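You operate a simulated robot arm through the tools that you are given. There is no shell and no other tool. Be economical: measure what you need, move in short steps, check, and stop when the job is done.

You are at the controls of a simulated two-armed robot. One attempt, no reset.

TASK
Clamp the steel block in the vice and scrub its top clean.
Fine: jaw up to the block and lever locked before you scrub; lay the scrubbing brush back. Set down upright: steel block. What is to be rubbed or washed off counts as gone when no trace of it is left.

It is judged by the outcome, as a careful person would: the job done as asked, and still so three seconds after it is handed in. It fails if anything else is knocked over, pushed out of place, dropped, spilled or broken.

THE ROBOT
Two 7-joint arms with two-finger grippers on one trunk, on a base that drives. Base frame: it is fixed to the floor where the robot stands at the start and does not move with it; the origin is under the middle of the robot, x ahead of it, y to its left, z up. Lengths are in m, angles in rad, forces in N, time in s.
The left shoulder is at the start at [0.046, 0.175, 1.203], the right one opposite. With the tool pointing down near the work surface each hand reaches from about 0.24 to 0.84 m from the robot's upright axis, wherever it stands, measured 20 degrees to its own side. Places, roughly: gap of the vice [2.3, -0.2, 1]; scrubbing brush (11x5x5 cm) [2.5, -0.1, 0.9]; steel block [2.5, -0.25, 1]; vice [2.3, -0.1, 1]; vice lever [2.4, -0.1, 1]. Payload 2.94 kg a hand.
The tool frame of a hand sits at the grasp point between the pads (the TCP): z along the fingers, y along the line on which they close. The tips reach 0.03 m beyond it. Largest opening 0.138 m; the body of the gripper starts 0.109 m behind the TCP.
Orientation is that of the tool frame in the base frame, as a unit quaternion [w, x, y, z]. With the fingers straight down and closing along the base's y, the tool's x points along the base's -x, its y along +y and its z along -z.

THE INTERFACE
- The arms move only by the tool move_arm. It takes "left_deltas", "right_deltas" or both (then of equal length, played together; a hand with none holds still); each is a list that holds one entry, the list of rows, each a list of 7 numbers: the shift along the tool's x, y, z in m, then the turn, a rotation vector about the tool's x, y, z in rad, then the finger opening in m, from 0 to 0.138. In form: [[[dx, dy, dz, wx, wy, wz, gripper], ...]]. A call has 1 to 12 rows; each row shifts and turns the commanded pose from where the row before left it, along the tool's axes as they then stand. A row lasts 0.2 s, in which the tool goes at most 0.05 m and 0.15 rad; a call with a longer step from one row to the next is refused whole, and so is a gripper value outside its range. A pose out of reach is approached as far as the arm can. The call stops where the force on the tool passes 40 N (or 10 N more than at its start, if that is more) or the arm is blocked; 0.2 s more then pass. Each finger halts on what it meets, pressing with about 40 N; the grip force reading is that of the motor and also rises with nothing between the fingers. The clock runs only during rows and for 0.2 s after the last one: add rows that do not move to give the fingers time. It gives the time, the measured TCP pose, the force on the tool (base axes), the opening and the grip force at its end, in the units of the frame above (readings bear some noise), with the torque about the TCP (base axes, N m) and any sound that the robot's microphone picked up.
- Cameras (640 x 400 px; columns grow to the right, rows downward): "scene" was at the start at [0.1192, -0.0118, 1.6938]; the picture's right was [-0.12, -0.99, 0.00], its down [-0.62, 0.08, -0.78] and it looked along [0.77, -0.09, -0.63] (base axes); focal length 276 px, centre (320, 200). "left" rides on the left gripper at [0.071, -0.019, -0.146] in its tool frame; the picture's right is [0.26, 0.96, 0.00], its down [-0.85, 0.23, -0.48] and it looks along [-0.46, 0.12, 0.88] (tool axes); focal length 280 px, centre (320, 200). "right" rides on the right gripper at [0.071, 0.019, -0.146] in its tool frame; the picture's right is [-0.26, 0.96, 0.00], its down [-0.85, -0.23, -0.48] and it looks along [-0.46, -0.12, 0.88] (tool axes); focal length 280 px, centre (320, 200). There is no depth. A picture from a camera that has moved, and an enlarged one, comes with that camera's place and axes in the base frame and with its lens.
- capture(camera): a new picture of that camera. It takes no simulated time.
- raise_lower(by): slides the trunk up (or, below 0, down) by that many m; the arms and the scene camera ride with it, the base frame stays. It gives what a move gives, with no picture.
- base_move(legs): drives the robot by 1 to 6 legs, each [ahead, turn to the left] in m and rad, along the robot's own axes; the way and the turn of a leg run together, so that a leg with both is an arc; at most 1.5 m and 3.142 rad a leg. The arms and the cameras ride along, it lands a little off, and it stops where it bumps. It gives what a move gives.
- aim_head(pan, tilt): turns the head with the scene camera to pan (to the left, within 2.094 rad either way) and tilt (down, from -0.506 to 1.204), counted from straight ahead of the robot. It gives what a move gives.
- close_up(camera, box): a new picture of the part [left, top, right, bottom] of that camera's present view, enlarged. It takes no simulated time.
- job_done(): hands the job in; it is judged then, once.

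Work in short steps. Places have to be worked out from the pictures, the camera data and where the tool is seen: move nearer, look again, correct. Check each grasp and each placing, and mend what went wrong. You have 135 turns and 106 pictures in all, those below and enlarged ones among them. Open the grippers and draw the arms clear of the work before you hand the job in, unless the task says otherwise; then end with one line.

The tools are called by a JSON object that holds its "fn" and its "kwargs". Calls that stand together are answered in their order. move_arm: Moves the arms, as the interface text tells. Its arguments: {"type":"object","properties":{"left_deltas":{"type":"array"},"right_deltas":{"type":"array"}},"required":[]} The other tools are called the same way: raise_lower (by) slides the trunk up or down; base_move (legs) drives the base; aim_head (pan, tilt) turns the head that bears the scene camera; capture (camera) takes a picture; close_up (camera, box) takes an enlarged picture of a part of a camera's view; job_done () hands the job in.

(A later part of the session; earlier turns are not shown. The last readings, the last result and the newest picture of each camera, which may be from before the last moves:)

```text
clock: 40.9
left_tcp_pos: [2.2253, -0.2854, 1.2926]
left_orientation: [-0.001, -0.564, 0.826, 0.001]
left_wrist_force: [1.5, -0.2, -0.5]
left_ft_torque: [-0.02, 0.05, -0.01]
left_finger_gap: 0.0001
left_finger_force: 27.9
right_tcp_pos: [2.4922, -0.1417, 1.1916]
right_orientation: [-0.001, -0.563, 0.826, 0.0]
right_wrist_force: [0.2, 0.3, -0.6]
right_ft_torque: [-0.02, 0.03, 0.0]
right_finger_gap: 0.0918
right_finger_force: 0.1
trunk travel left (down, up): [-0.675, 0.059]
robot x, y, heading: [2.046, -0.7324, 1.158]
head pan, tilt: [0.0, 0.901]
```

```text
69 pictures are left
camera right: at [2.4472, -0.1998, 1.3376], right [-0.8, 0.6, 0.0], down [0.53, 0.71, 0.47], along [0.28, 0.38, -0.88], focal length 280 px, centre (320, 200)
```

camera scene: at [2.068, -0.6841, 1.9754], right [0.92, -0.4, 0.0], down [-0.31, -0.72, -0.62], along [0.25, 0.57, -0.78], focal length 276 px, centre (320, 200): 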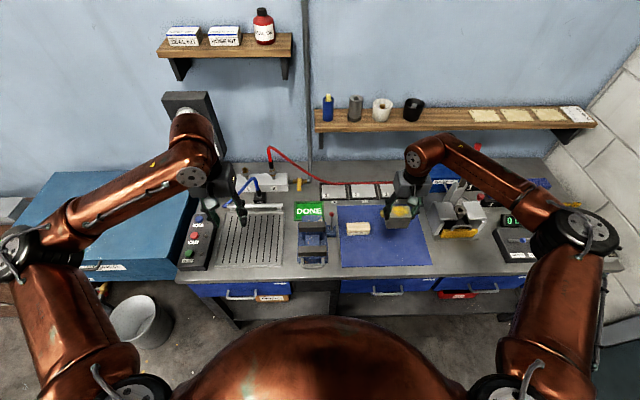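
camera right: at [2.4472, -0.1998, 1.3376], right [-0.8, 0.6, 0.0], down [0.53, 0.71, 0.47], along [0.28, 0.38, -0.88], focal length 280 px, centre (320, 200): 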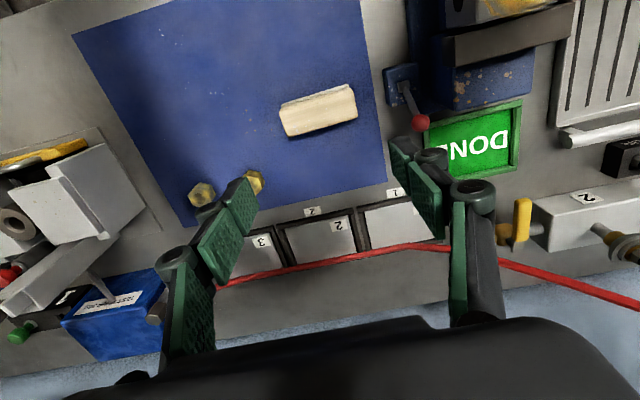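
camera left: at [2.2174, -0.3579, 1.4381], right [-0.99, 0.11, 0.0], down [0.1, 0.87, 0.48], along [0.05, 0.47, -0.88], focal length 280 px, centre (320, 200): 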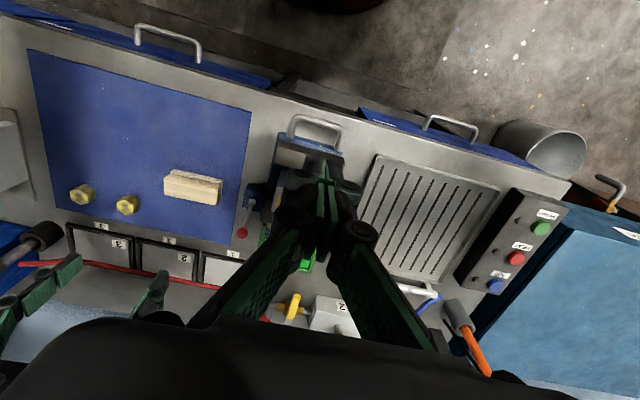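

The bar is confirmed at (2.233,-0.259). I'll descend in front of it with a little more clearance, to TCP z about 1.005.

{"fn": "move_arm", "kwargs": {"left_deltas": [[[0.008, 0, 0.03, 0, 0, 0, 0], [0, 0, 0.045, 0, 0, 0, 0], [0, 0, 0.045, 0, 0, 0, 0], [0, 0, 0.045, 0, 0, 0, 0], [0, 0, 0.045, 0, 0, 0, 0], [0, 0, 0.04, 0, 0, 0, 0], [0, 0, 0.02, 0, 0, 0, 0], [0, 0, 0.017, 0, 0, 0, 0]]]}}

{"fn": "close_up", "kwargs": {"camera": "scene", "box": [270, 190, 370, 290]}}

{"fn": "capture", "kwargs": {"camera": "left"}}

```text
clock: 42.7
left_tcp_pos: [2.2172, -0.2933, 1.0043]
left_orientation: [0.0, -0.563, 0.827, 0.0]
left_wrist_force: [-0.3, -1.1, -0.2]
left_ft_torque: [0.0, -0.03, 0.02]
left_finger_gap: 0.0002
left_finger_force: 28.1
right_tcp_pos: [2.4895, -0.1406, 1.1932]
right_orientation: [0.0, -0.563, 0.827, 0.0]
right_wrist_force: [-0.5, -0.7, -1.4]
right_ft_torque: [-0.01, -0.02, -0.03]
right_finger_gap: 0.092
right_finger_force: 0.0
trunk travel left (down, up): [-0.675, 0.059]
robot x, y, heading: [2.0506, -0.7358, 1.157]
head pan, tilt: [0.0, 0.901]
```

```text
4.00 times, centred on (320, 240) of scene
camera zoom: at [2.071, -0.6836, 1.9754], right [0.92, -0.4, 0.0], down [-0.32, -0.72, -0.62], along [0.25, 0.57, -0.78], focal length 1105 px, centre (320, 40)
```

zoom: 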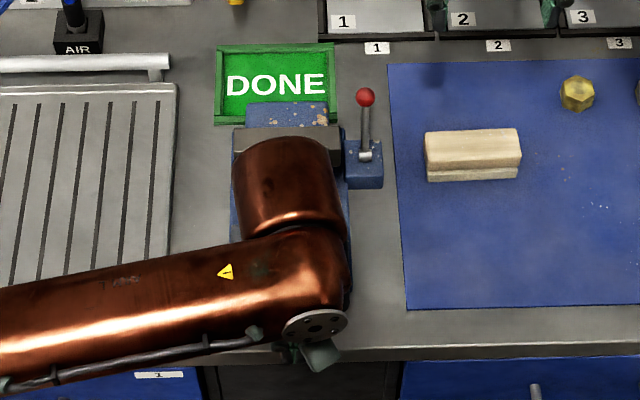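

```text
67 pictures are left
camera left: at [2.2092, -0.3653, 1.1506], right [-0.99, 0.11, 0.0], down [0.1, 0.87, 0.48], along [0.05, 0.47, -0.88], focal length 280 px, centre (320, 200)
```

left: 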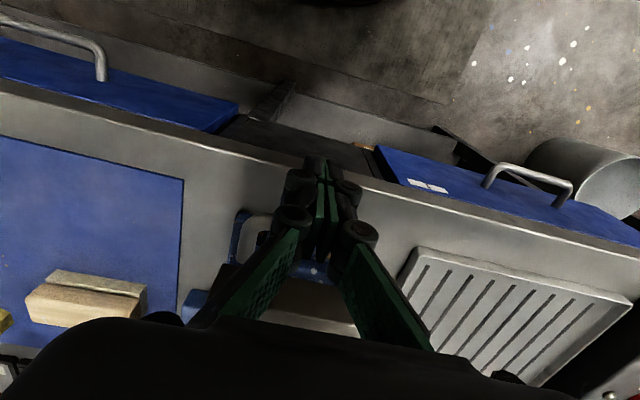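

The fingers are in front of the bar. I'll push forward in small steps.

{"fn": "move_arm", "kwargs": {"left_deltas": [[[-0.008, 0, 0, 0, 0, 0, 0], [-0.008, 0, 0, 0, 0, 0, 0], [-0.008, 0, 0, 0, 0, 0, 0], [-0.006, 0, 0, 0, 0, 0, 0], [-0.006, 0, 0, 0, 0, 0, 0]]]}}

{"fn": "capture", "kwargs": {"camera": "left"}}

```text
clock: 43.9
left_tcp_pos: [2.2311, -0.2592, 1.0047]
left_orientation: [0.0, -0.564, 0.826, 0.001]
left_wrist_force: [-0.4, -0.9, 0.1]
left_ft_torque: [-0.03, 0.0, 0.01]
left_finger_gap: 0.0058
left_finger_force: 28.7
right_tcp_pos: [2.489, -0.1412, 1.1923]
right_orientation: [0.0, -0.562, 0.827, 0.0]
right_wrist_force: [-0.4, -0.9, 0.1]
right_ft_torque: [0.03, -0.01, 0.0]
right_finger_gap: 0.092
right_finger_force: 0.1
trunk travel left (down, up): [-0.675, 0.059]
robot x, y, heading: [2.0487, -0.7368, 1.155]
head pan, tilt: [0.0, 0.901]
```

```text
66 pictures are left
camera left: at [2.2229, -0.3324, 1.1507], right [-0.99, 0.11, 0.0], down [0.1, 0.87, 0.48], along [0.05, 0.47, -0.88], focal length 280 px, centre (320, 200)
```

left: 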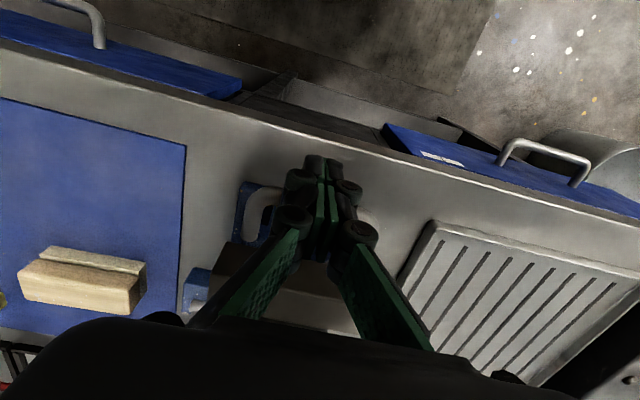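

The fingers opened slightly to 0.006. I'll zoom in to see the contact.

{"fn": "close_up", "kwargs": {"camera": "left", "box": [170, 110, 430, 340]}}

{"fn": "capture", "kwargs": {"camera": "right"}}

```text
1.74 times, centred on (300, 225) of left
camera zoom: at [2.2229, -0.3324, 1.1507], right [-0.99, 0.11, 0.0], down [0.1, 0.87, 0.48], along [0.05, 0.47, -0.88], focal length 488 px, centre (355, 156)
```

zoom: 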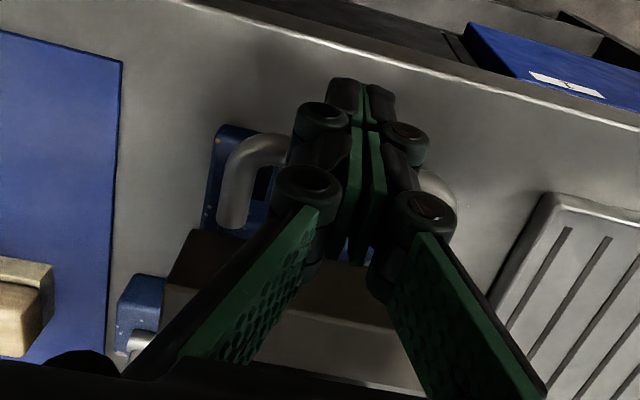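

```text
64 pictures are left
camera right: at [2.4442, -0.2001, 1.3388], right [-0.8, 0.6, 0.0], down [0.53, 0.71, 0.48], along [0.28, 0.38, -0.88], focal length 280 px, centre (320, 200)
```

right: 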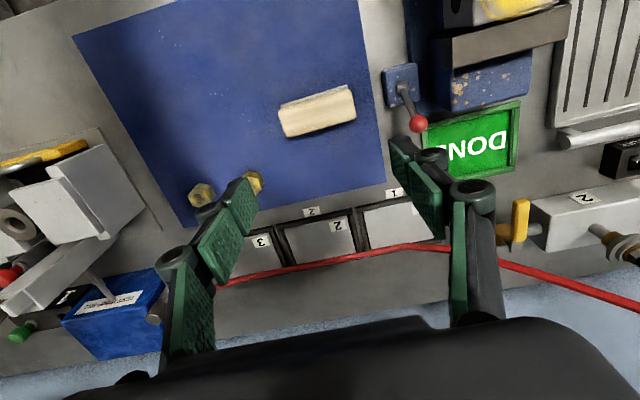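

By my estimate the bar has moved about 2 cm with low force. I'll continue in small steps until it resists.

{"fn": "move_arm", "kwargs": {"left_deltas": [[[-0.005, 0, 0, 0, 0, 0, 0], [-0.005, 0, 0, 0, 0, 0, 0], [-0.005, 0, 0, 0, 0, 0, 0]]]}}

{"fn": "close_up", "kwargs": {"camera": "left", "box": [170, 110, 430, 340]}}

```text
clock: 44.7
left_tcp_pos: [2.2363, -0.2468, 1.0057]
left_orientation: [0.0, -0.562, 0.827, 0.0]
left_wrist_force: [-1.7, -4.0, 1.1]
left_ft_torque: [-0.07, -0.01, -0.03]
left_finger_gap: 0.0064
left_finger_force: 28.7
right_tcp_pos: [2.4893, -0.1417, 1.1925]
right_orientation: [0.0, -0.563, 0.827, 0.0]
right_wrist_force: [0.1, 0.4, -0.1]
right_ft_torque: [0.0, 0.0, -0.02]
right_finger_gap: 0.0919
right_finger_force: 0.1
trunk travel left (down, up): [-0.675, 0.059]
robot x, y, heading: [2.0497, -0.7321, 1.157]
head pan, tilt: [0.0, 0.901]
```

```text
1.74 times, centred on (300, 225) of left
camera zoom: at [2.2284, -0.3194, 1.1514], right [-0.99, 0.11, 0.0], down [0.1, 0.87, 0.48], along [0.05, 0.47, -0.88], focal length 488 px, centre (355, 156)
```

zoom: 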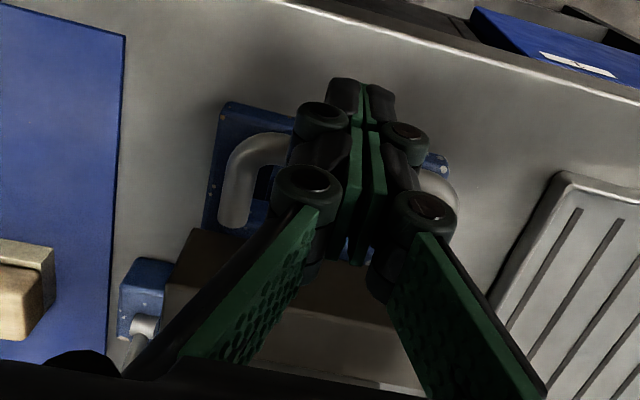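

Force is rising slightly (4 N), so the jaw is moving with the hand. I'll push further.

{"fn": "move_arm", "kwargs": {"left_deltas": [[[-0.004, 0, 0, 0, 0, 0, 0], [-0.004, 0, 0, 0, 0, 0, 0], [-0.004, 0, 0, 0, 0, 0, 0]]]}}

{"fn": "close_up", "kwargs": {"camera": "right", "box": [380, 0, 640, 180]}}

```text
clock: 45.7
left_tcp_pos: [2.2392, -0.2442, 1.0028]
left_orientation: [-0.01, -0.56, 0.828, -0.006]
left_wrist_force: [-10.6, -20.3, 9.0]
left_ft_torque: [-0.12, 0.28, 0.05]
left_finger_gap: 0.006
left_finger_force: 28.6
right_tcp_pos: [2.4887, -0.1407, 1.1916]
right_orientation: [0.0, -0.563, 0.826, 0.0]
right_wrist_force: [0.5, 0.2, 0.0]
right_ft_torque: [-0.12, 0.05, -0.01]
right_finger_gap: 0.0919
right_finger_force: 0.0
trunk travel left (down, up): [-0.675, 0.059]
robot x, y, heading: [2.0506, -0.7367, 1.159]
head pan, tilt: [0.0, 0.901]
stopped in row 3 (left hand): the force on the tool passed its limit at 41 N (the readings are from after the stop); the commanded pose is now the measured one
```

```text
2.22 times, centred on (510, 90) of right
camera zoom: at [2.4437, -0.2002, 1.3385], right [-0.8, 0.6, 0.0], down [0.53, 0.71, 0.48], along [0.28, 0.38, -0.88], focal length 623 px, centre (-102, 444)
```

zoom: 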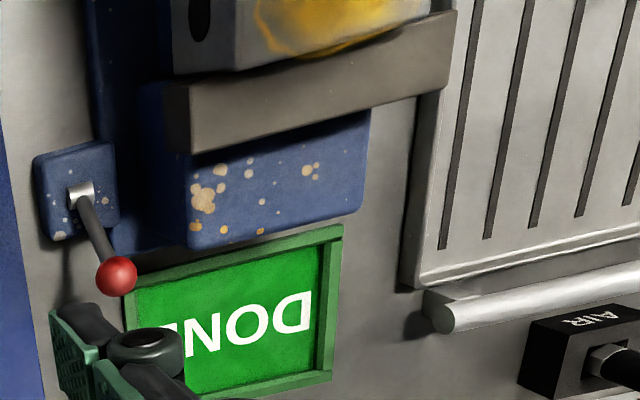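

The jaw stopped hard at 41 N, so it's up against the block and the block is up against the fixed jaw. I'll back the left hand off, raise it, and check.

{"fn": "move_arm", "kwargs": {"left_deltas": [[[0.006, 0, 0, 0, 0, 0, 0], [0.012, 0, 0, 0, 0, 0, 0], [0.012, 0, 0, 0, 0, 0, 0], [0, 0.02, -0.04, 0, 0, 0, 0], [0, 0.03, -0.035, 0, 0, 0, 0], [0, 0.03, -0.035, 0, 0, 0, 0], [0, 0.03, -0.035, 0, 0, 0, 0], [0, 0.03, -0.035, 0, 0, 0, 0], [0, 0.03, -0.035, 0, 0, 0, 0], [0, 0.03, -0.035, 0, 0, 0, 0]]]}}

{"fn": "close_up", "kwargs": {"camera": "scene", "box": [270, 190, 370, 290]}}

{"fn": "capture", "kwargs": {"camera": "left"}}

```text
clock: 47.9
left_tcp_pos: [2.0405, -0.1939, 1.2534]
left_orientation: [-0.005, -0.562, 0.827, -0.004]
left_wrist_force: [-0.8, 0.0, 0.1]
left_ft_torque: [0.0, -0.01, 0.0]
left_finger_gap: 0.0
left_finger_force: 27.8
right_tcp_pos: [2.4872, -0.1417, 1.1935]
right_orientation: [0.0, -0.562, 0.827, -0.001]
right_wrist_force: [0.2, -0.3, -0.4]
right_ft_torque: [0.0, -0.03, 0.03]
right_finger_gap: 0.092
right_finger_force: 0.0
trunk travel left (down, up): [-0.675, 0.059]
robot x, y, heading: [2.0468, -0.7361, 1.16]
head pan, tilt: [0.0, 0.901]
```

```text
4.00 times, centred on (320, 240) of scene
camera zoom: at [2.0688, -0.6838, 1.9754], right [0.92, -0.4, 0.0], down [-0.31, -0.72, -0.62], along [0.25, 0.57, -0.78], focal length 1105 px, centre (320, 40)
```

zoom: 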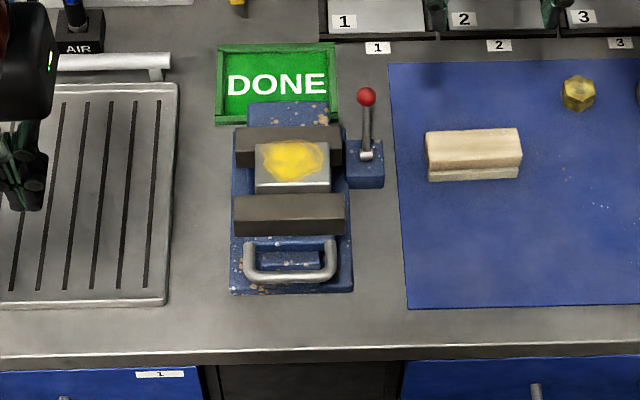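

```text
60 pictures are left
camera left: at [2.0326, -0.2642, 1.4009], right [-0.99, 0.11, 0.0], down [0.1, 0.88, 0.46], along [0.05, 0.46, -0.89], focal length 280 px, centre (320, 200)
```

left: 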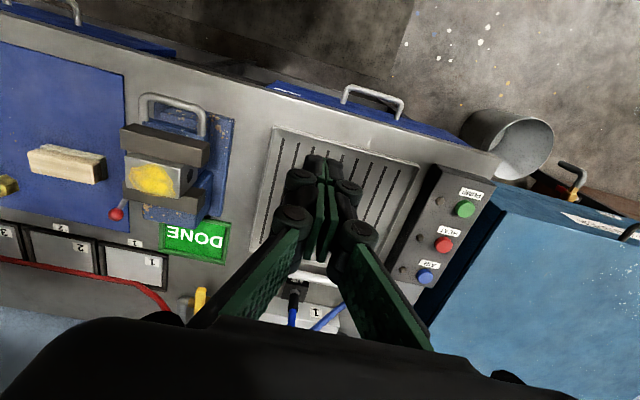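

I'll zoom in on the left view to see whether both jaws touch the block.

{"fn": "close_up", "kwargs": {"camera": "left", "box": [90, 80, 250, 240]}}

{"fn": "close_up", "kwargs": {"camera": "scene", "box": [300, 205, 380, 255]}}

```text
2.50 times, centred on (170, 160) of left
camera zoom: at [2.0326, -0.2642, 1.4009], right [-0.99, 0.11, 0.0], down [0.1, 0.88, 0.46], along [0.05, 0.46, -0.89], focal length 701 px, centre (695, 300)
```

zoom: 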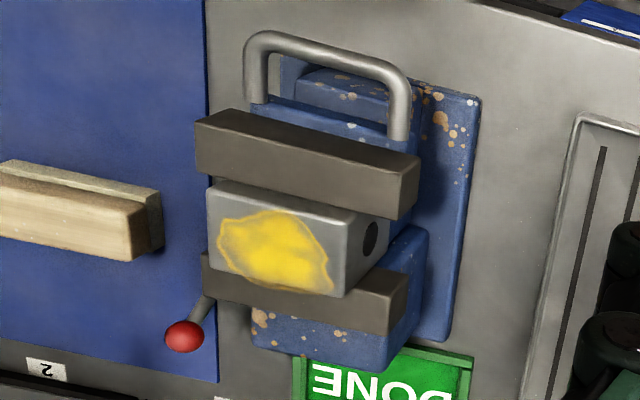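

```text
8.00 times, centred on (340, 230) of scene
camera zoom: at [2.0688, -0.6838, 1.9754], right [0.92, -0.4, 0.0], down [-0.31, -0.72, -0.62], along [0.25, 0.57, -0.78], focal length 2210 px, centre (160, -40)
```

zoom: 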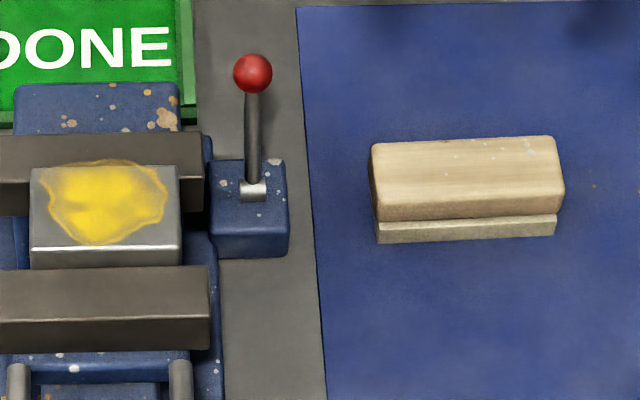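

The block is clamped snugly. The lever leans about 40° toward the wall, with its pivot near (2.382,-0.097,0.936) and its ball near (2.397,-0.06,0.985). I'll close the right hand and go to a point behind the ball, so I can sweep it toward the robot.

{"fn": "move_arm", "kwargs": {"right_deltas": [[[-0.021, 0.0264, 0, 0, 0, 0, 0.05], [-0.021, 0.0264, 0, 0, 0, 0, 0], [-0.021, 0.0264, 0, 0, 0, 0, 0], [-0.021, 0.0264, 0, 0, 0, 0, 0], [0, 0, 0.03, 0, 0, 0, 0], [0, 0, 0.04, 0, 0, 0, 0], [0, 0, 0.03, 0, 0, 0, 0]]]}}

{"fn": "capture", "kwargs": {"camera": "right"}}

{"fn": "close_up", "kwargs": {"camera": "scene", "box": [280, 170, 400, 250]}}

```text
clock: 49.5
left_tcp_pos: [2.0413, -0.1932, 1.2546]
left_orientation: [-0.006, -0.563, 0.827, -0.004]
left_wrist_force: [0.3, 0.0, -0.3]
left_ft_torque: [-0.02, -0.04, 0.01]
left_finger_gap: 0.0001
left_finger_force: 28.3
right_tcp_pos: [2.4084, -0.0943, 1.1186]
right_orientation: [0.002, -0.562, 0.827, 0.001]
right_wrist_force: [-0.7, -0.3, 0.1]
right_ft_torque: [-0.02, -0.05, 0.01]
right_finger_gap: 0.0001
right_finger_force: 28.4
right hand out of reach, approached as far as the arm can: row 2, 3, 4, 5, 6, 7
trunk travel left (down, up): [-0.675, 0.059]
robot x, y, heading: [2.0494, -0.7324, 1.153]
head pan, tilt: [0.0, 0.901]
```

```text
57 pictures are left
camera right: at [2.3636, -0.1536, 1.2639], right [-0.8, 0.6, 0.0], down [0.52, 0.7, 0.48], along [0.29, 0.39, -0.88], focal length 280 px, centre (320, 200)
```

right: 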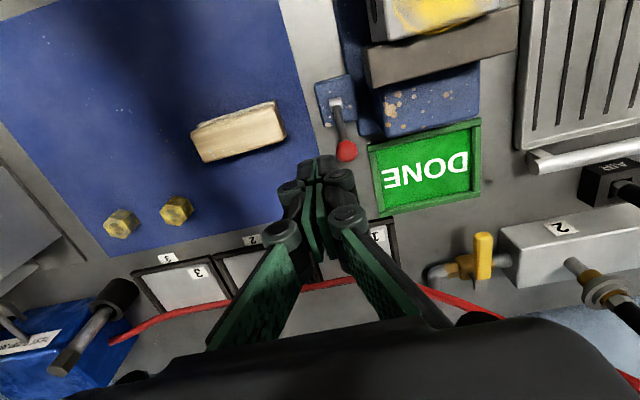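

```text
5.00 times, centred on (340, 210) of scene
camera zoom: at [2.0694, -0.6832, 1.9754], right [0.92, -0.4, 0.0], down [-0.32, -0.72, -0.62], along [0.25, 0.57, -0.78], focal length 1382 px, centre (220, 150)
```

zoom: 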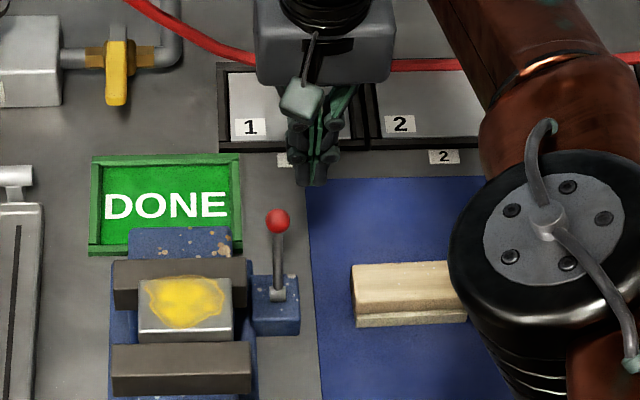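

The target is out of reach because the trunk is raised. I'll lift both hands, then lower the trunk 0.2 m.

{"fn": "move_arm", "kwargs": {"right_deltas": [[[0.02, 0, -0.04, 0, 0, 0, 0], [0.02, 0, -0.04, 0, 0, 0, 0], [0.02, 0, -0.04, 0, 0, 0, 0], [0.02, 0, -0.04, 0, 0, 0, 0], [0.02, 0, -0.04, 0, 0, 0, 0]]], "left_deltas": [[[0.02, 0, -0.03, 0, 0, 0, 0], [0.02, 0, -0.03, 0, 0, 0, 0], [0.02, 0, -0.03, 0, 0, 0, 0], [0.02, 0, -0.03, 0, 0, 0, 0], [0.02, 0, -0.03, 0, 0, 0, 0]]]}}

{"fn": "raise_lower", "kwargs": {"by": -0.2}}

{"fn": "capture", "kwargs": {"camera": "scene"}}

```text
clock: 50.7
left_tcp_pos: [2.0058, -0.2821, 1.4085]
left_orientation: [-0.005, -0.562, 0.827, -0.003]
left_wrist_force: [-0.6, -1.0, 0.6]
left_ft_torque: [0.06, -0.01, 0.02]
left_finger_gap: 0.0002
left_finger_force: 28.2
right_tcp_pos: [2.3721, -0.1878, 1.318]
right_orientation: [0.002, -0.563, 0.827, -0.001]
right_wrist_force: [0.0, 0.1, -0.6]
right_ft_torque: [0.04, 0.02, -0.01]
right_finger_gap: 0.0
right_finger_force: 28.5
trunk travel left (down, up): [-0.675, 0.059]
robot x, y, heading: [2.0488, -0.7337, 1.155]
head pan, tilt: [0.0, 0.901]
```

```text
clock: 52.9
left_tcp_pos: [2.0074, -0.2832, 1.2058]
left_orientation: [-0.006, -0.562, 0.827, -0.003]
left_wrist_force: [1.0, -0.1, -0.1]
left_ft_torque: [0.0, -0.02, -0.01]
left_finger_gap: 0.0003
left_finger_force: 28.2
right_tcp_pos: [2.3739, -0.1875, 1.1197]
right_orientation: [0.0, -0.562, 0.827, -0.001]
right_wrist_force: [0.0, -0.2, 0.0]
right_ft_torque: [-0.01, -0.01, -0.02]
right_finger_gap: 0.0
right_finger_force: 28.9
trunk travel left (down, up): [-0.475, 0.259]
robot x, y, heading: [2.0517, -0.7349, 1.156]
head pan, tilt: [0.0, 0.901]
```

```text
55 pictures are left
camera scene: at [2.0784, -0.6658, 1.7758], right [0.92, -0.4, 0.0], down [-0.32, -0.72, -0.62], along [0.25, 0.57, -0.78], focal length 276 px, centre (320, 200)
```

scene: 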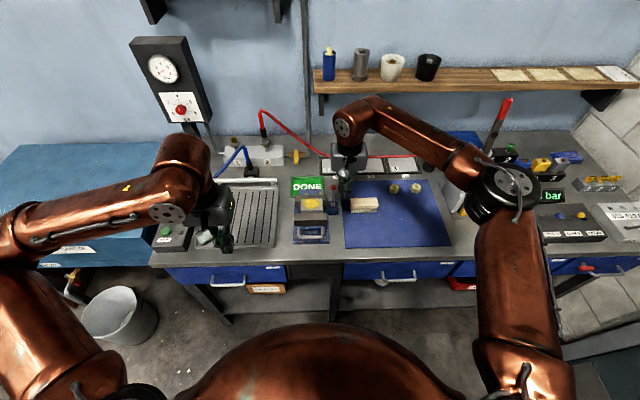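

Now I'll move the closed right fingers to behind the ball, then down to TCP z about 1.005.

{"fn": "move_arm", "kwargs": {"right_deltas": [[[-0.042, 0.004, 0, 0, 0, 0, 0], [-0.042, 0.004, 0, 0, 0, 0, 0], [-0.042, 0.004, 0, 0, 0, 0, 0], [-0.042, 0.005, 0, 0, 0, 0, 0], [0, 0, 0.03, 0, 0, 0, 0], [0, 0, 0.03, 0, 0, 0, 0], [0, 0, 0.03, 0, 0, 0, 0], [0, 0, 0.025, 0, 0, 0, 0]]]}}

{"fn": "close_up", "kwargs": {"camera": "scene", "box": [270, 160, 390, 240]}}

{"fn": "capture", "kwargs": {"camera": "right"}}

```text
clock: 54.6
left_tcp_pos: [2.0071, -0.2818, 1.2064]
left_orientation: [-0.005, -0.561, 0.828, -0.004]
left_wrist_force: [0.4, 0.3, 0.1]
left_ft_torque: [-0.09, 0.01, -0.03]
left_finger_gap: 0.0001
left_finger_force: 28.4
right_tcp_pos: [2.4016, -0.0734, 1.0323]
right_orientation: [0.002, -0.56, 0.828, 0.006]
right_wrist_force: [-0.8, -11.2, 19.2]
right_ft_torque: [-0.23, 0.09, 0.04]
right_finger_gap: 0.0
right_finger_force: 28.5
right hand out of reach, approached as far as the arm can: row 3, 4
trunk travel left (down, up): [-0.475, 0.259]
robot x, y, heading: [2.0517, -0.7357, 1.156]
head pan, tilt: [0.0, 0.901]
stopped in row 8 (right hand): the force on the tool passed its limit at 54 N (the readings are from after the stop); the commanded pose is now the measured one
```

```text
5.00 times, centred on (330, 200) of scene
camera zoom: at [2.0772, -0.6668, 1.7759], right [0.91, -0.4, 0.0], down [-0.32, -0.72, -0.62], along [0.25, 0.57, -0.78], focal length 1382 px, centre (270, 200)
```

zoom: 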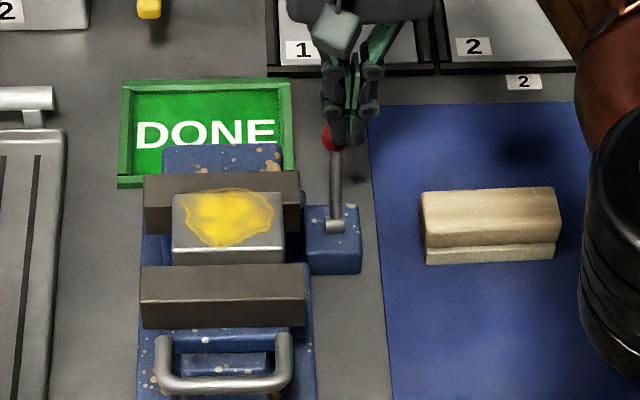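

```text
53 pictures are left
camera right: at [2.3577, -0.1331, 1.1784], right [-0.8, 0.6, 0.01], down [0.53, 0.7, 0.48], along [0.28, 0.39, -0.88], focal length 280 px, centre (320, 200)
```

right: 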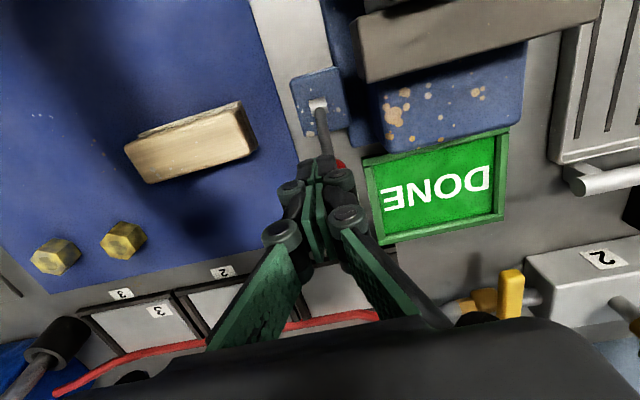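

The fingertips landed on the ball from above because the reach falls a bit short. I'll lift, retract, and drive 0.1 m closer to the bench.

{"fn": "move_arm", "kwargs": {"right_deltas": [[[0, 0, -0.03, 0, 0, 0, 0], [0.01, 0, -0.04, 0, 0, 0, 0], [0.03, 0, -0.04, 0, 0, 0, 0], [0.04, 0, -0.03, 0, 0, 0, 0], [0.04, 0, 0, 0, 0, 0, 0]]], "left_deltas": [[[0.02, 0.02, 0, 0, 0, 0, 0], [0.02, 0.02, 0, 0, 0, 0, 0], [0.02, 0.02, 0, 0, 0, 0, 0], [0.02, 0.02, 0, 0, 0, 0, 0], [0.02, 0.02, 0, 0, 0, 0, 0]]]}}

{"fn": "base_move", "kwargs": {"legs": [[0.1, 0]]}}

{"fn": "close_up", "kwargs": {"camera": "scene", "box": [250, 160, 410, 280]}}

```text
clock: 55.8
left_tcp_pos: [1.9206, -0.3106, 1.2197]
left_orientation: [-0.006, -0.561, 0.828, -0.002]
left_wrist_force: [0.6, -0.7, -0.2]
left_ft_torque: [0.07, 0.0, 0.01]
left_finger_gap: 0.0002
left_finger_force: 28.2
left hand out of reach, approached as far as the arm can: row 3, 4, 5
right_tcp_pos: [2.3587, -0.1874, 1.1696]
right_orientation: [0.001, -0.561, 0.828, 0.005]
right_wrist_force: [0.7, 0.2, 0.0]
right_ft_torque: [0.03, 0.03, 0.01]
right_finger_gap: 0.0
right_finger_force: 28.4
trunk travel left (down, up): [-0.475, 0.259]
robot x, y, heading: [2.0486, -0.7343, 1.156]
head pan, tilt: [0.0, 0.901]
```

```text
clock: 57.0
left_tcp_pos: [1.958, -0.2273, 1.222]
left_orientation: [-0.003, -0.561, 0.828, -0.001]
left_wrist_force: [0.8, 1.4, 0.6]
left_ft_torque: [-0.14, 0.04, -0.02]
left_finger_gap: 0.0
left_finger_force: 28.7
right_tcp_pos: [2.3952, -0.1032, 1.1727]
right_orientation: [0.006, -0.563, 0.827, 0.007]
right_wrist_force: [1.0, 1.6, 0.0]
right_ft_torque: [-0.15, 0.08, 0.01]
right_finger_gap: 0.0001
right_finger_force: 28.5
trunk travel left (down, up): [-0.475, 0.259]
robot x, y, heading: [2.091, -0.6417, 1.152]
head pan, tilt: [0.0, 0.901]
```

```text
3.33 times, centred on (330, 220) of scene
camera zoom: at [2.1203, -0.5717, 1.7755], right [0.91, -0.4, 0.0], down [-0.32, -0.72, -0.62], along [0.25, 0.57, -0.78], focal length 921 px, centre (287, 133)
```

zoom: 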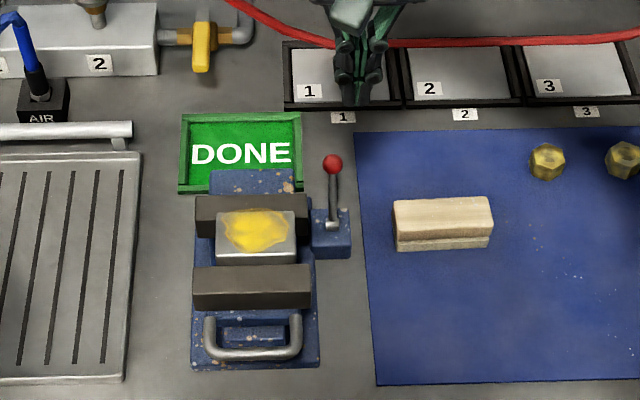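

Drove closer without trouble. I'll go behind the ball and down again.

{"fn": "move_arm", "kwargs": {"right_deltas": [[[-0.03, 0.002, 0, 0, 0, 0, 0], [-0.03, 0.002, 0, 0, 0, 0, 0], [-0.028, 0.002, 0, 0, 0, 0, 0], [0, 0, 0.035, 0, 0, 0, 0], [0, 0, 0.035, 0, 0, 0, 0], [0, 0, 0.035, 0, 0, 0, 0], [0, 0, 0.025, 0, 0, 0, 0], [0, 0, 0.02, 0, 0, 0, 0], [0, 0, 0.018, 0, 0, 0, 0]]]}}

{"fn": "close_up", "kwargs": {"camera": "scene", "box": [280, 160, 400, 240]}}

{"fn": "capture", "kwargs": {"camera": "right"}}

```text
clock: 59.0
left_tcp_pos: [1.9571, -0.2275, 1.2207]
left_orientation: [-0.003, -0.561, 0.828, -0.001]
left_wrist_force: [0.7, 0.0, 0.1]
left_ft_torque: [-0.01, 0.02, 0.01]
left_finger_gap: 0.0
left_finger_force: 28.6
right_tcp_pos: [2.4222, -0.0168, 1.0073]
right_orientation: [0.005, -0.563, 0.826, 0.007]
right_wrist_force: [0.3, -0.2, 0.9]
right_ft_torque: [-0.01, -0.02, 0.0]
right_finger_gap: 0.0
right_finger_force: 28.2
trunk travel left (down, up): [-0.475, 0.259]
robot x, y, heading: [2.0885, -0.6425, 1.156]
head pan, tilt: [0.0, 0.901]
```

```text
5.00 times, centred on (340, 200) of scene
camera zoom: at [2.1193, -0.5725, 1.7756], right [0.91, -0.4, 0.0], down [-0.32, -0.72, -0.62], along [0.25, 0.57, -0.78], focal length 1382 px, centre (220, 200)
```

zoom: 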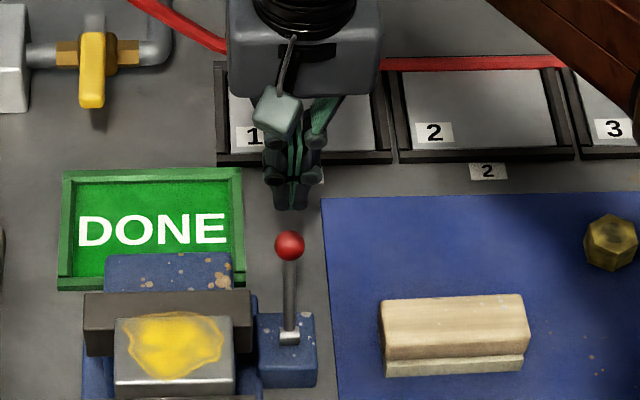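

```text
50 pictures are left
camera right: at [2.3767, -0.0772, 1.1523], right [-0.8, 0.6, 0.01], down [0.53, 0.7, 0.49], along [0.29, 0.4, -0.87], focal length 280 px, centre (320, 200)
```

right: 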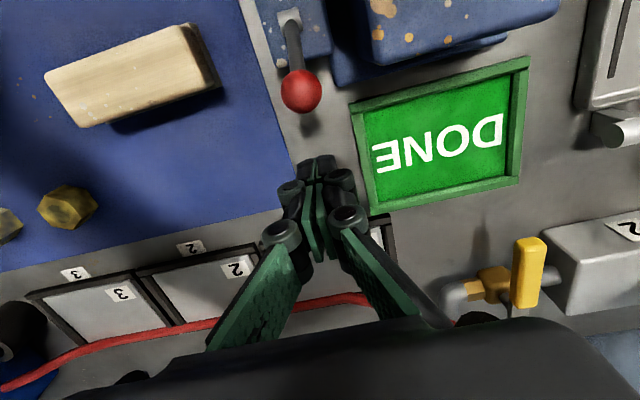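

The fingers are directly behind the ball. I'll sweep toward the robot.

{"fn": "move_arm", "kwargs": {"right_deltas": [[[0.012, 0, 0, 0, 0, 0, 0], [0.012, 0, 0, 0, 0, 0, 0], [0.012, 0, 0, 0, 0, 0, 0], [0.012, 0, 0, 0, 0, 0, 0], [0.012, 0, 0, 0, 0, 0, 0]]]}}

{"fn": "close_up", "kwargs": {"camera": "scene", "box": [280, 160, 400, 240]}}

```text
clock: 60.1
left_tcp_pos: [1.956, -0.2281, 1.2218]
left_orientation: [-0.002, -0.562, 0.827, 0.0]
left_wrist_force: [0.6, 0.7, -0.1]
left_ft_torque: [0.01, -0.02, 0.02]
left_finger_gap: 0.0
left_finger_force: 28.2
right_tcp_pos: [2.3994, -0.0759, 1.0075]
right_orientation: [0.006, -0.563, 0.826, 0.007]
right_wrist_force: [0.3, -0.2, -0.1]
right_ft_torque: [0.01, 0.01, 0.02]
right_finger_gap: 0.0
right_finger_force: 28.4
trunk travel left (down, up): [-0.475, 0.259]
robot x, y, heading: [2.0929, -0.6423, 1.159]
head pan, tilt: [0.0, 0.901]
```

```text
5.00 times, centred on (340, 200) of scene
camera zoom: at [2.1189, -0.5744, 1.7757], right [0.91, -0.4, 0.0], down [-0.32, -0.72, -0.62], along [0.25, 0.57, -0.78], focal length 1382 px, centre (220, 200)
```

zoom: 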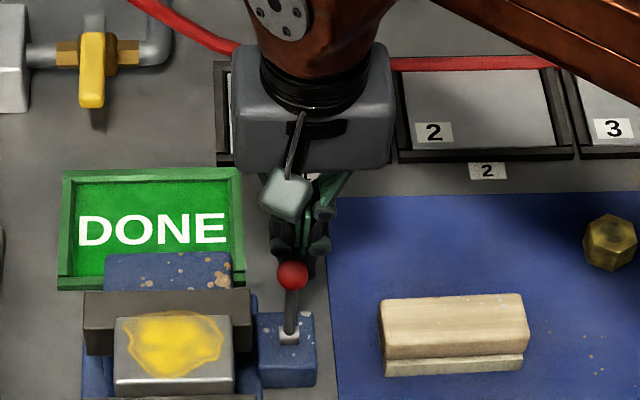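

The lever swings toward the robot with little force. I'll continue.

{"fn": "move_arm", "kwargs": {"right_deltas": [[[0.01, 0, 0, 0, 0, 0, 0], [0.01, 0, 0, 0, 0, 0, 0], [0.01, 0, 0, 0, 0, 0, 0], [0.01, 0, 0, 0, 0, 0, 0]]]}}

{"fn": "close_up", "kwargs": {"camera": "scene", "box": [280, 160, 400, 240]}}

{"fn": "capture", "kwargs": {"camera": "right"}}

```text
clock: 61.1
left_tcp_pos: [1.9572, -0.2275, 1.2222]
left_orientation: [-0.002, -0.561, 0.828, -0.001]
left_wrist_force: [1.1, 0.0, 0.0]
left_ft_torque: [-0.01, 0.03, 0.01]
left_finger_gap: 0.0
left_finger_force: 29.0
right_tcp_pos: [2.3845, -0.1101, 1.0071]
right_orientation: [0.006, -0.562, 0.827, 0.007]
right_wrist_force: [3.0, 6.8, 4.0]
right_ft_torque: [0.14, -0.05, -0.06]
right_finger_gap: 0.0002
right_finger_force: 28.5
trunk travel left (down, up): [-0.475, 0.259]
robot x, y, heading: [2.0923, -0.6445, 1.156]
head pan, tilt: [0.0, 0.901]
```

```text
5.00 times, centred on (340, 200) of scene
camera zoom: at [2.1195, -0.5726, 1.7757], right [0.91, -0.4, 0.0], down [-0.32, -0.72, -0.62], along [0.25, 0.57, -0.78], focal length 1382 px, centre (220, 200)
```

zoom: 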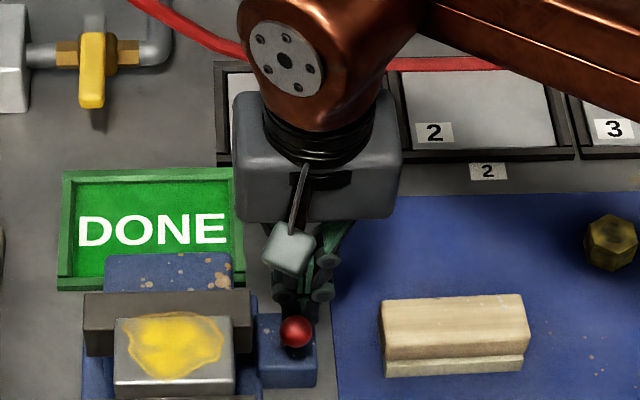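

```text
47 pictures are left
camera right: at [2.3394, -0.1704, 1.1521], right [-0.8, 0.6, 0.01], down [0.53, 0.69, 0.49], along [0.29, 0.4, -0.87], focal length 280 px, centre (320, 200)
```

right: 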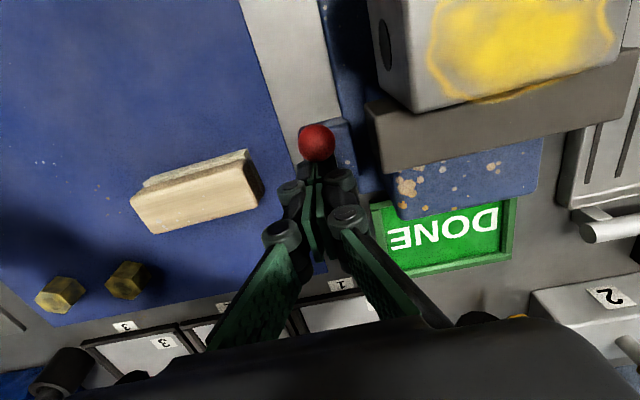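

The ball has passed over centre with about 7 N resistance. I'll continue until it stops firmly.

{"fn": "move_arm", "kwargs": {"right_deltas": [[[0.006, 0, 0, 0, 0, 0, 0], [0.006, 0, 0, 0, 0, 0, 0], [0.006, 0, 0, 0, 0, 0, 0]]]}}

{"fn": "close_up", "kwargs": {"camera": "scene", "box": [280, 160, 400, 240]}}

```text
clock: 61.7
left_tcp_pos: [1.9561, -0.2265, 1.2212]
left_orientation: [-0.003, -0.562, 0.827, 0.0]
left_wrist_force: [-0.7, -0.7, -0.7]
left_ft_torque: [0.09, -0.03, 0.0]
left_finger_gap: 0.0
left_finger_force: 28.7
right_tcp_pos: [2.3839, -0.112, 1.0112]
right_orientation: [0.015, -0.559, 0.829, 0.016]
right_wrist_force: [3.6, 14.2, -0.3]
right_ft_torque: [0.38, -0.13, -0.13]
right_finger_gap: 0.0
right_finger_force: 28.0
trunk travel left (down, up): [-0.475, 0.259]
robot x, y, heading: [2.0932, -0.6437, 1.155]
head pan, tilt: [0.0, 0.901]
stopped in row 2 (right hand): the force on the tool passed its limit at 43 N (the readings are from after the stop); the commanded pose is now the measured one
```

```text
5.00 times, centred on (340, 200) of scene
camera zoom: at [2.1187, -0.5739, 1.7756], right [0.92, -0.4, 0.0], down [-0.32, -0.72, -0.62], along [0.25, 0.57, -0.78], focal length 1382 px, centre (220, 200)
```

zoom: 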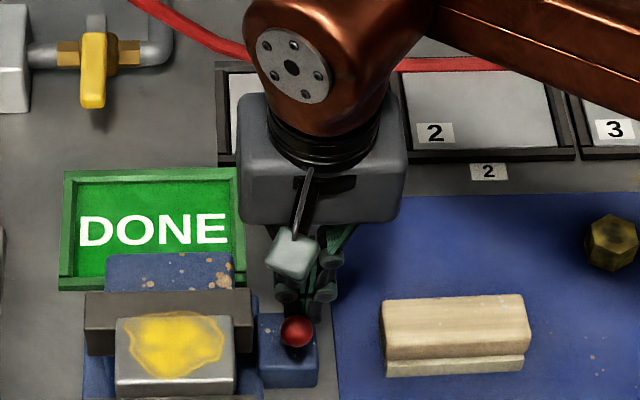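

It stopped firmly at 43 N, probably the lever's end stop. I'll back off, rise, straighten the hand and look.

{"fn": "move_arm", "kwargs": {"right_deltas": [[[-0.01, 0, 0, 0, 0, 0, 0], [-0.01, 0, 0, 0.005, 0.022, -0.005, 0], [-0.005, 0, -0.02, 0.005, 0.021, -0.005, 0], [0, 0, -0.04, 0, 0, 0, 0.03], [0, -0.02, -0.04, 0, 0, 0, 0.06], [0, -0.03, -0.03, 0, 0, 0, 0.08], [0, -0.03, 0, 0, 0, 0, 0.08], [0, -0.03, 0, 0, 0, 0, 0.08]]]}}

{"fn": "close_up", "kwargs": {"camera": "scene", "box": [280, 160, 400, 240]}}

{"fn": "capture", "kwargs": {"camera": "right"}}

```text
clock: 63.5
left_tcp_pos: [1.9574, -0.2288, 1.2208]
left_orientation: [-0.002, -0.562, 0.827, 0.0]
left_wrist_force: [0.7, 0.7, -0.2]
left_ft_torque: [0.02, 0.02, 0.04]
left_finger_gap: 0.0
left_finger_force: 28.3
right_tcp_pos: [2.4951, -0.1305, 1.1417]
right_orientation: [-0.004, -0.565, 0.825, -0.002]
right_wrist_force: [-0.5, -1.1, -1.0]
right_ft_torque: [0.07, 0.03, 0.03]
right_finger_gap: 0.0803
right_finger_force: 0.1
trunk travel left (down, up): [-0.475, 0.259]
robot x, y, heading: [2.0917, -0.6414, 1.154]
head pan, tilt: [0.0, 0.901]
```

```text
5.00 times, centred on (340, 200) of scene
camera zoom: at [2.1205, -0.5749, 1.7757], right [0.92, -0.4, 0.0], down [-0.32, -0.72, -0.62], along [0.25, 0.57, -0.78], focal length 1382 px, centre (220, 200)
```

zoom: 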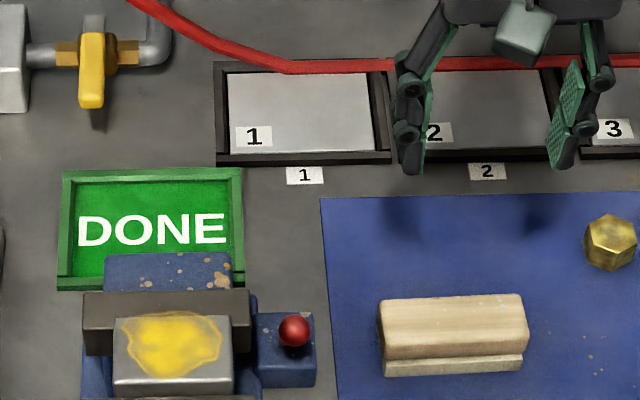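

```text
44 pictures are left
camera right: at [2.4518, -0.1883, 1.289], right [-0.8, 0.59, 0.0], down [0.52, 0.71, 0.47], along [0.28, 0.38, -0.88], focal length 280 px, centre (320, 200)
```

right: 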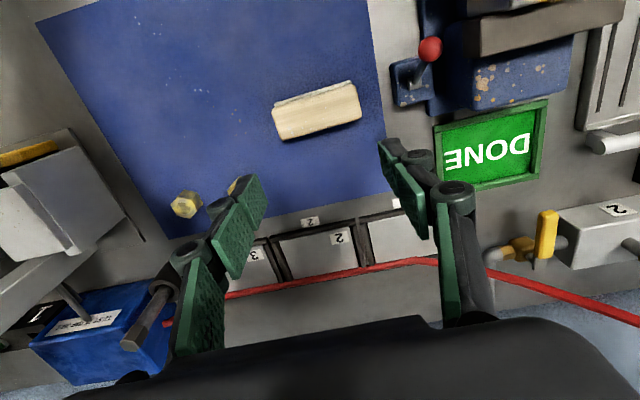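

The lever has flipped toward the robot and stays there, so it's locked. Next is the brush, with its long axis along the bench and centred near (2.493,-0.139). I'll approach it with the fingers fully open so I can take it by its ends.

{"fn": "move_arm", "kwargs": {"right_deltas": [[[0.009, -0.001, 0.02, 0, 0, 0, 0.138], [0, 0, 0.03, 0, 0, 0, 0.138], [0, 0, 0.03, 0, 0, 0, 0.138], [0, 0, 0, 0, 0, 0, 0.138], [0, 0, 0, 0, 0, 0, 0.138]]]}}

{"fn": "capture", "kwargs": {"camera": "right"}}

{"fn": "close_up", "kwargs": {"camera": "scene", "box": [310, 170, 430, 250]}}

```text
clock: 64.7
left_tcp_pos: [1.9571, -0.2276, 1.2204]
left_orientation: [-0.002, -0.562, 0.827, -0.001]
left_wrist_force: [0.1, -0.2, -0.6]
left_ft_torque: [-0.02, 0.0, -0.03]
left_finger_gap: 0.0
left_finger_force: 28.5
right_tcp_pos: [2.4938, -0.14, 1.0593]
right_orientation: [-0.004, -0.565, 0.825, -0.004]
right_wrist_force: [-0.3, 0.5, -0.1]
right_ft_torque: [-0.01, -0.01, -0.03]
right_finger_gap: 0.138
right_finger_force: 0.0
trunk travel left (down, up): [-0.475, 0.259]
robot x, y, heading: [2.0915, -0.6421, 1.157]
head pan, tilt: [0.0, 0.901]
```

```text
43 pictures are left
camera right: at [2.4494, -0.1969, 1.2061], right [-0.8, 0.59, 0.0], down [0.52, 0.71, 0.47], along [0.28, 0.37, -0.88], focal length 280 px, centre (320, 200)
```

right: 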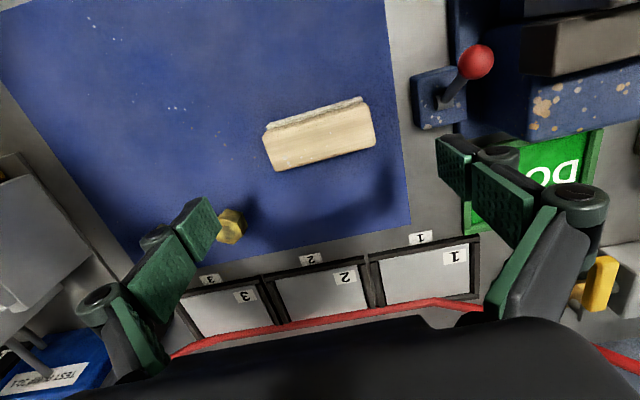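

```text
5.00 times, centred on (370, 210) of scene
camera zoom: at [2.1191, -0.5734, 1.7756], right [0.92, -0.4, 0.0], down [-0.32, -0.72, -0.62], along [0.25, 0.57, -0.78], focal length 1382 px, centre (70, 150)
```

zoom: 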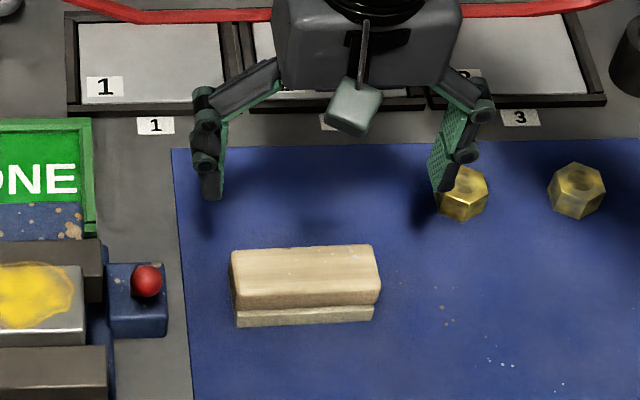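

The brush top is near z=0.935, centred under the hand. I'll go down to TCP z about 0.932 and close gently on its ends.

{"fn": "move_arm", "kwargs": {"right_deltas": [[[0, 0, 0.03, 0, 0, 0, 0.138], [0, 0, 0.03, 0, 0, 0, 0.138], [0, 0, 0.03, 0, 0, 0, 0.138], [0, 0, 0.02, 0, 0, 0, 0.138], [0, 0, 0.017, 0, 0, 0, 0.138]]]}}

{"fn": "capture", "kwargs": {"camera": "right"}}

{"fn": "close_up", "kwargs": {"camera": "scene", "box": [310, 170, 430, 250]}}

```text
clock: 65.9
left_tcp_pos: [1.9568, -0.2278, 1.2204]
left_orientation: [-0.003, -0.562, 0.827, 0.0]
left_wrist_force: [0.2, 0.1, 0.2]
left_ft_torque: [-0.02, -0.02, -0.01]
left_finger_gap: 0.0001
left_finger_force: 28.8
right_tcp_pos: [2.4931, -0.1407, 0.9321]
right_orientation: [-0.002, -0.564, 0.826, -0.003]
right_wrist_force: [0.1, 0.3, 0.0]
right_ft_torque: [0.03, 0.03, -0.03]
right_finger_gap: 0.1378
right_finger_force: 0.0
trunk travel left (down, up): [-0.475, 0.259]
robot x, y, heading: [2.0913, -0.6424, 1.157]
head pan, tilt: [0.0, 0.901]
```

```text
41 pictures are left
camera right: at [2.4487, -0.1974, 1.0792], right [-0.8, 0.59, 0.0], down [0.52, 0.71, 0.47], along [0.28, 0.37, -0.88], focal length 280 px, centre (320, 200)
```

right: 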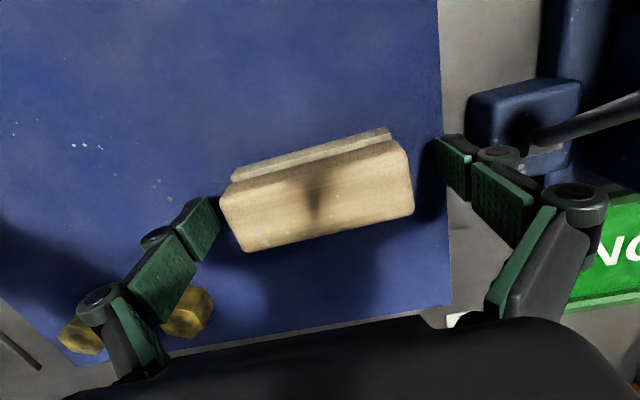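

```text
5.00 times, centred on (370, 210) of scene
camera zoom: at [2.1193, -0.5734, 1.7756], right [0.92, -0.4, 0.0], down [-0.32, -0.72, -0.62], along [0.25, 0.57, -0.78], focal length 1382 px, centre (70, 150)
```

zoom: 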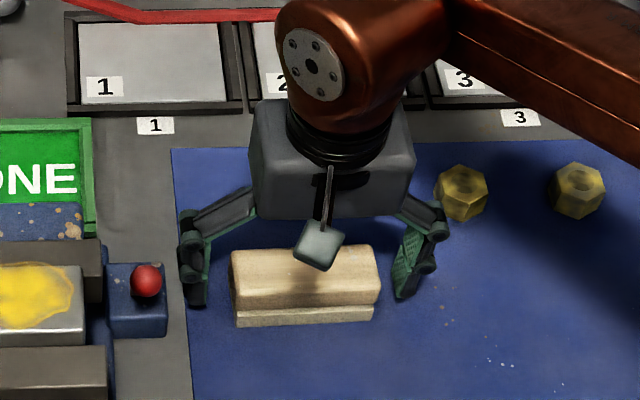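

The brush is centred between the pads. Closing.

{"fn": "move_arm", "kwargs": {"right_deltas": [[[0, 0, 0, 0, 0, 0, 0.12], [0, 0, 0, 0, 0, 0, 0.09], [0, 0, 0, 0, 0, 0, 0.09], [0, 0, 0, 0, 0, 0, 0.09], [0, 0, 0, 0, 0, 0, 0.09]]]}}

{"fn": "move_arm", "kwargs": {"right_deltas": [[[0, 0, -0.01, 0, 0, 0, 0.09], [0, 0, -0.02, 0, 0, 0, 0.09], [0, 0, -0.04, 0, 0, 0, 0.09], [0, 0, -0.04, 0, 0, 0, 0.09]]]}}

{"fn": "capture", "kwargs": {"camera": "right"}}

{"fn": "close_up", "kwargs": {"camera": "scene", "box": [280, 160, 430, 260]}}

```text
clock: 67.1
left_tcp_pos: [1.9565, -0.2292, 1.2204]
left_orientation: [-0.003, -0.563, 0.827, -0.001]
left_wrist_force: [-0.6, 0.1, -0.3]
left_ft_torque: [0.0, -0.05, 0.01]
left_finger_gap: 0.0
left_finger_force: 28.2
right_tcp_pos: [2.4942, -0.14, 0.9322]
right_orientation: [-0.003, -0.564, 0.826, -0.004]
right_wrist_force: [4.6, 1.5, 5.4]
right_ft_torque: [-0.26, -0.41, 0.13]
right_finger_gap: 0.1036
right_finger_force: 40.5
trunk travel left (down, up): [-0.475, 0.259]
robot x, y, heading: [2.0891, -0.6429, 1.154]
head pan, tilt: [0.0, 0.901]
```

```text
clock: 68.1
left_tcp_pos: [1.9557, -0.2285, 1.2214]
left_orientation: [-0.002, -0.562, 0.827, 0.0]
left_wrist_force: [0.6, 0.2, -0.2]
left_ft_torque: [-0.03, -0.05, 0.03]
left_finger_gap: 0.0003
left_finger_force: 28.7
right_tcp_pos: [2.4943, -0.1417, 1.046]
right_orientation: [-0.003, -0.564, 0.826, -0.004]
right_wrist_force: [-0.8, -0.6, -2.1]
right_ft_torque: [0.01, -0.01, 0.02]
right_finger_gap: 0.1034
right_finger_force: 39.6
trunk travel left (down, up): [-0.475, 0.259]
robot x, y, heading: [2.0905, -0.6445, 1.158]
head pan, tilt: [0.0, 0.901]
```

```text
39 pictures are left
camera right: at [2.4489, -0.1992, 1.1925], right [-0.8, 0.59, 0.0], down [0.52, 0.71, 0.47], along [0.28, 0.37, -0.88], focal length 280 px, centre (320, 200)
```

right: 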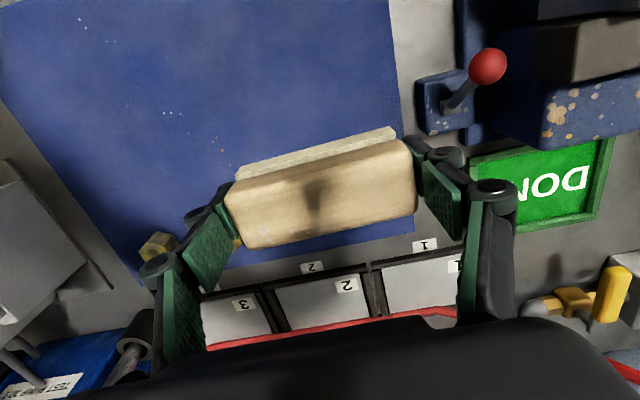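

```text
4.00 times, centred on (355, 210) of scene
camera zoom: at [2.1187, -0.5742, 1.7757], right [0.92, -0.4, 0.0], down [-0.32, -0.72, -0.62], along [0.25, 0.57, -0.78], focal length 1105 px, centre (180, 160)
```

zoom: 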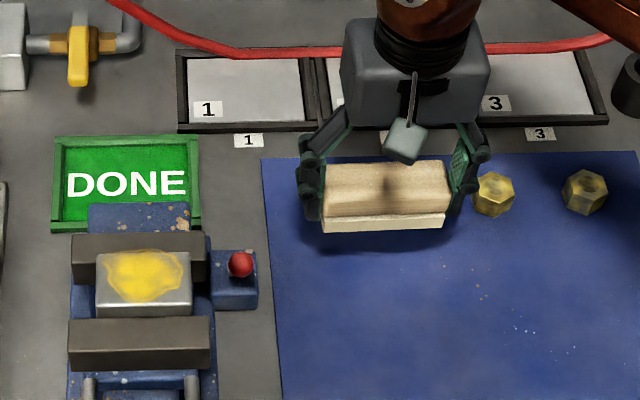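

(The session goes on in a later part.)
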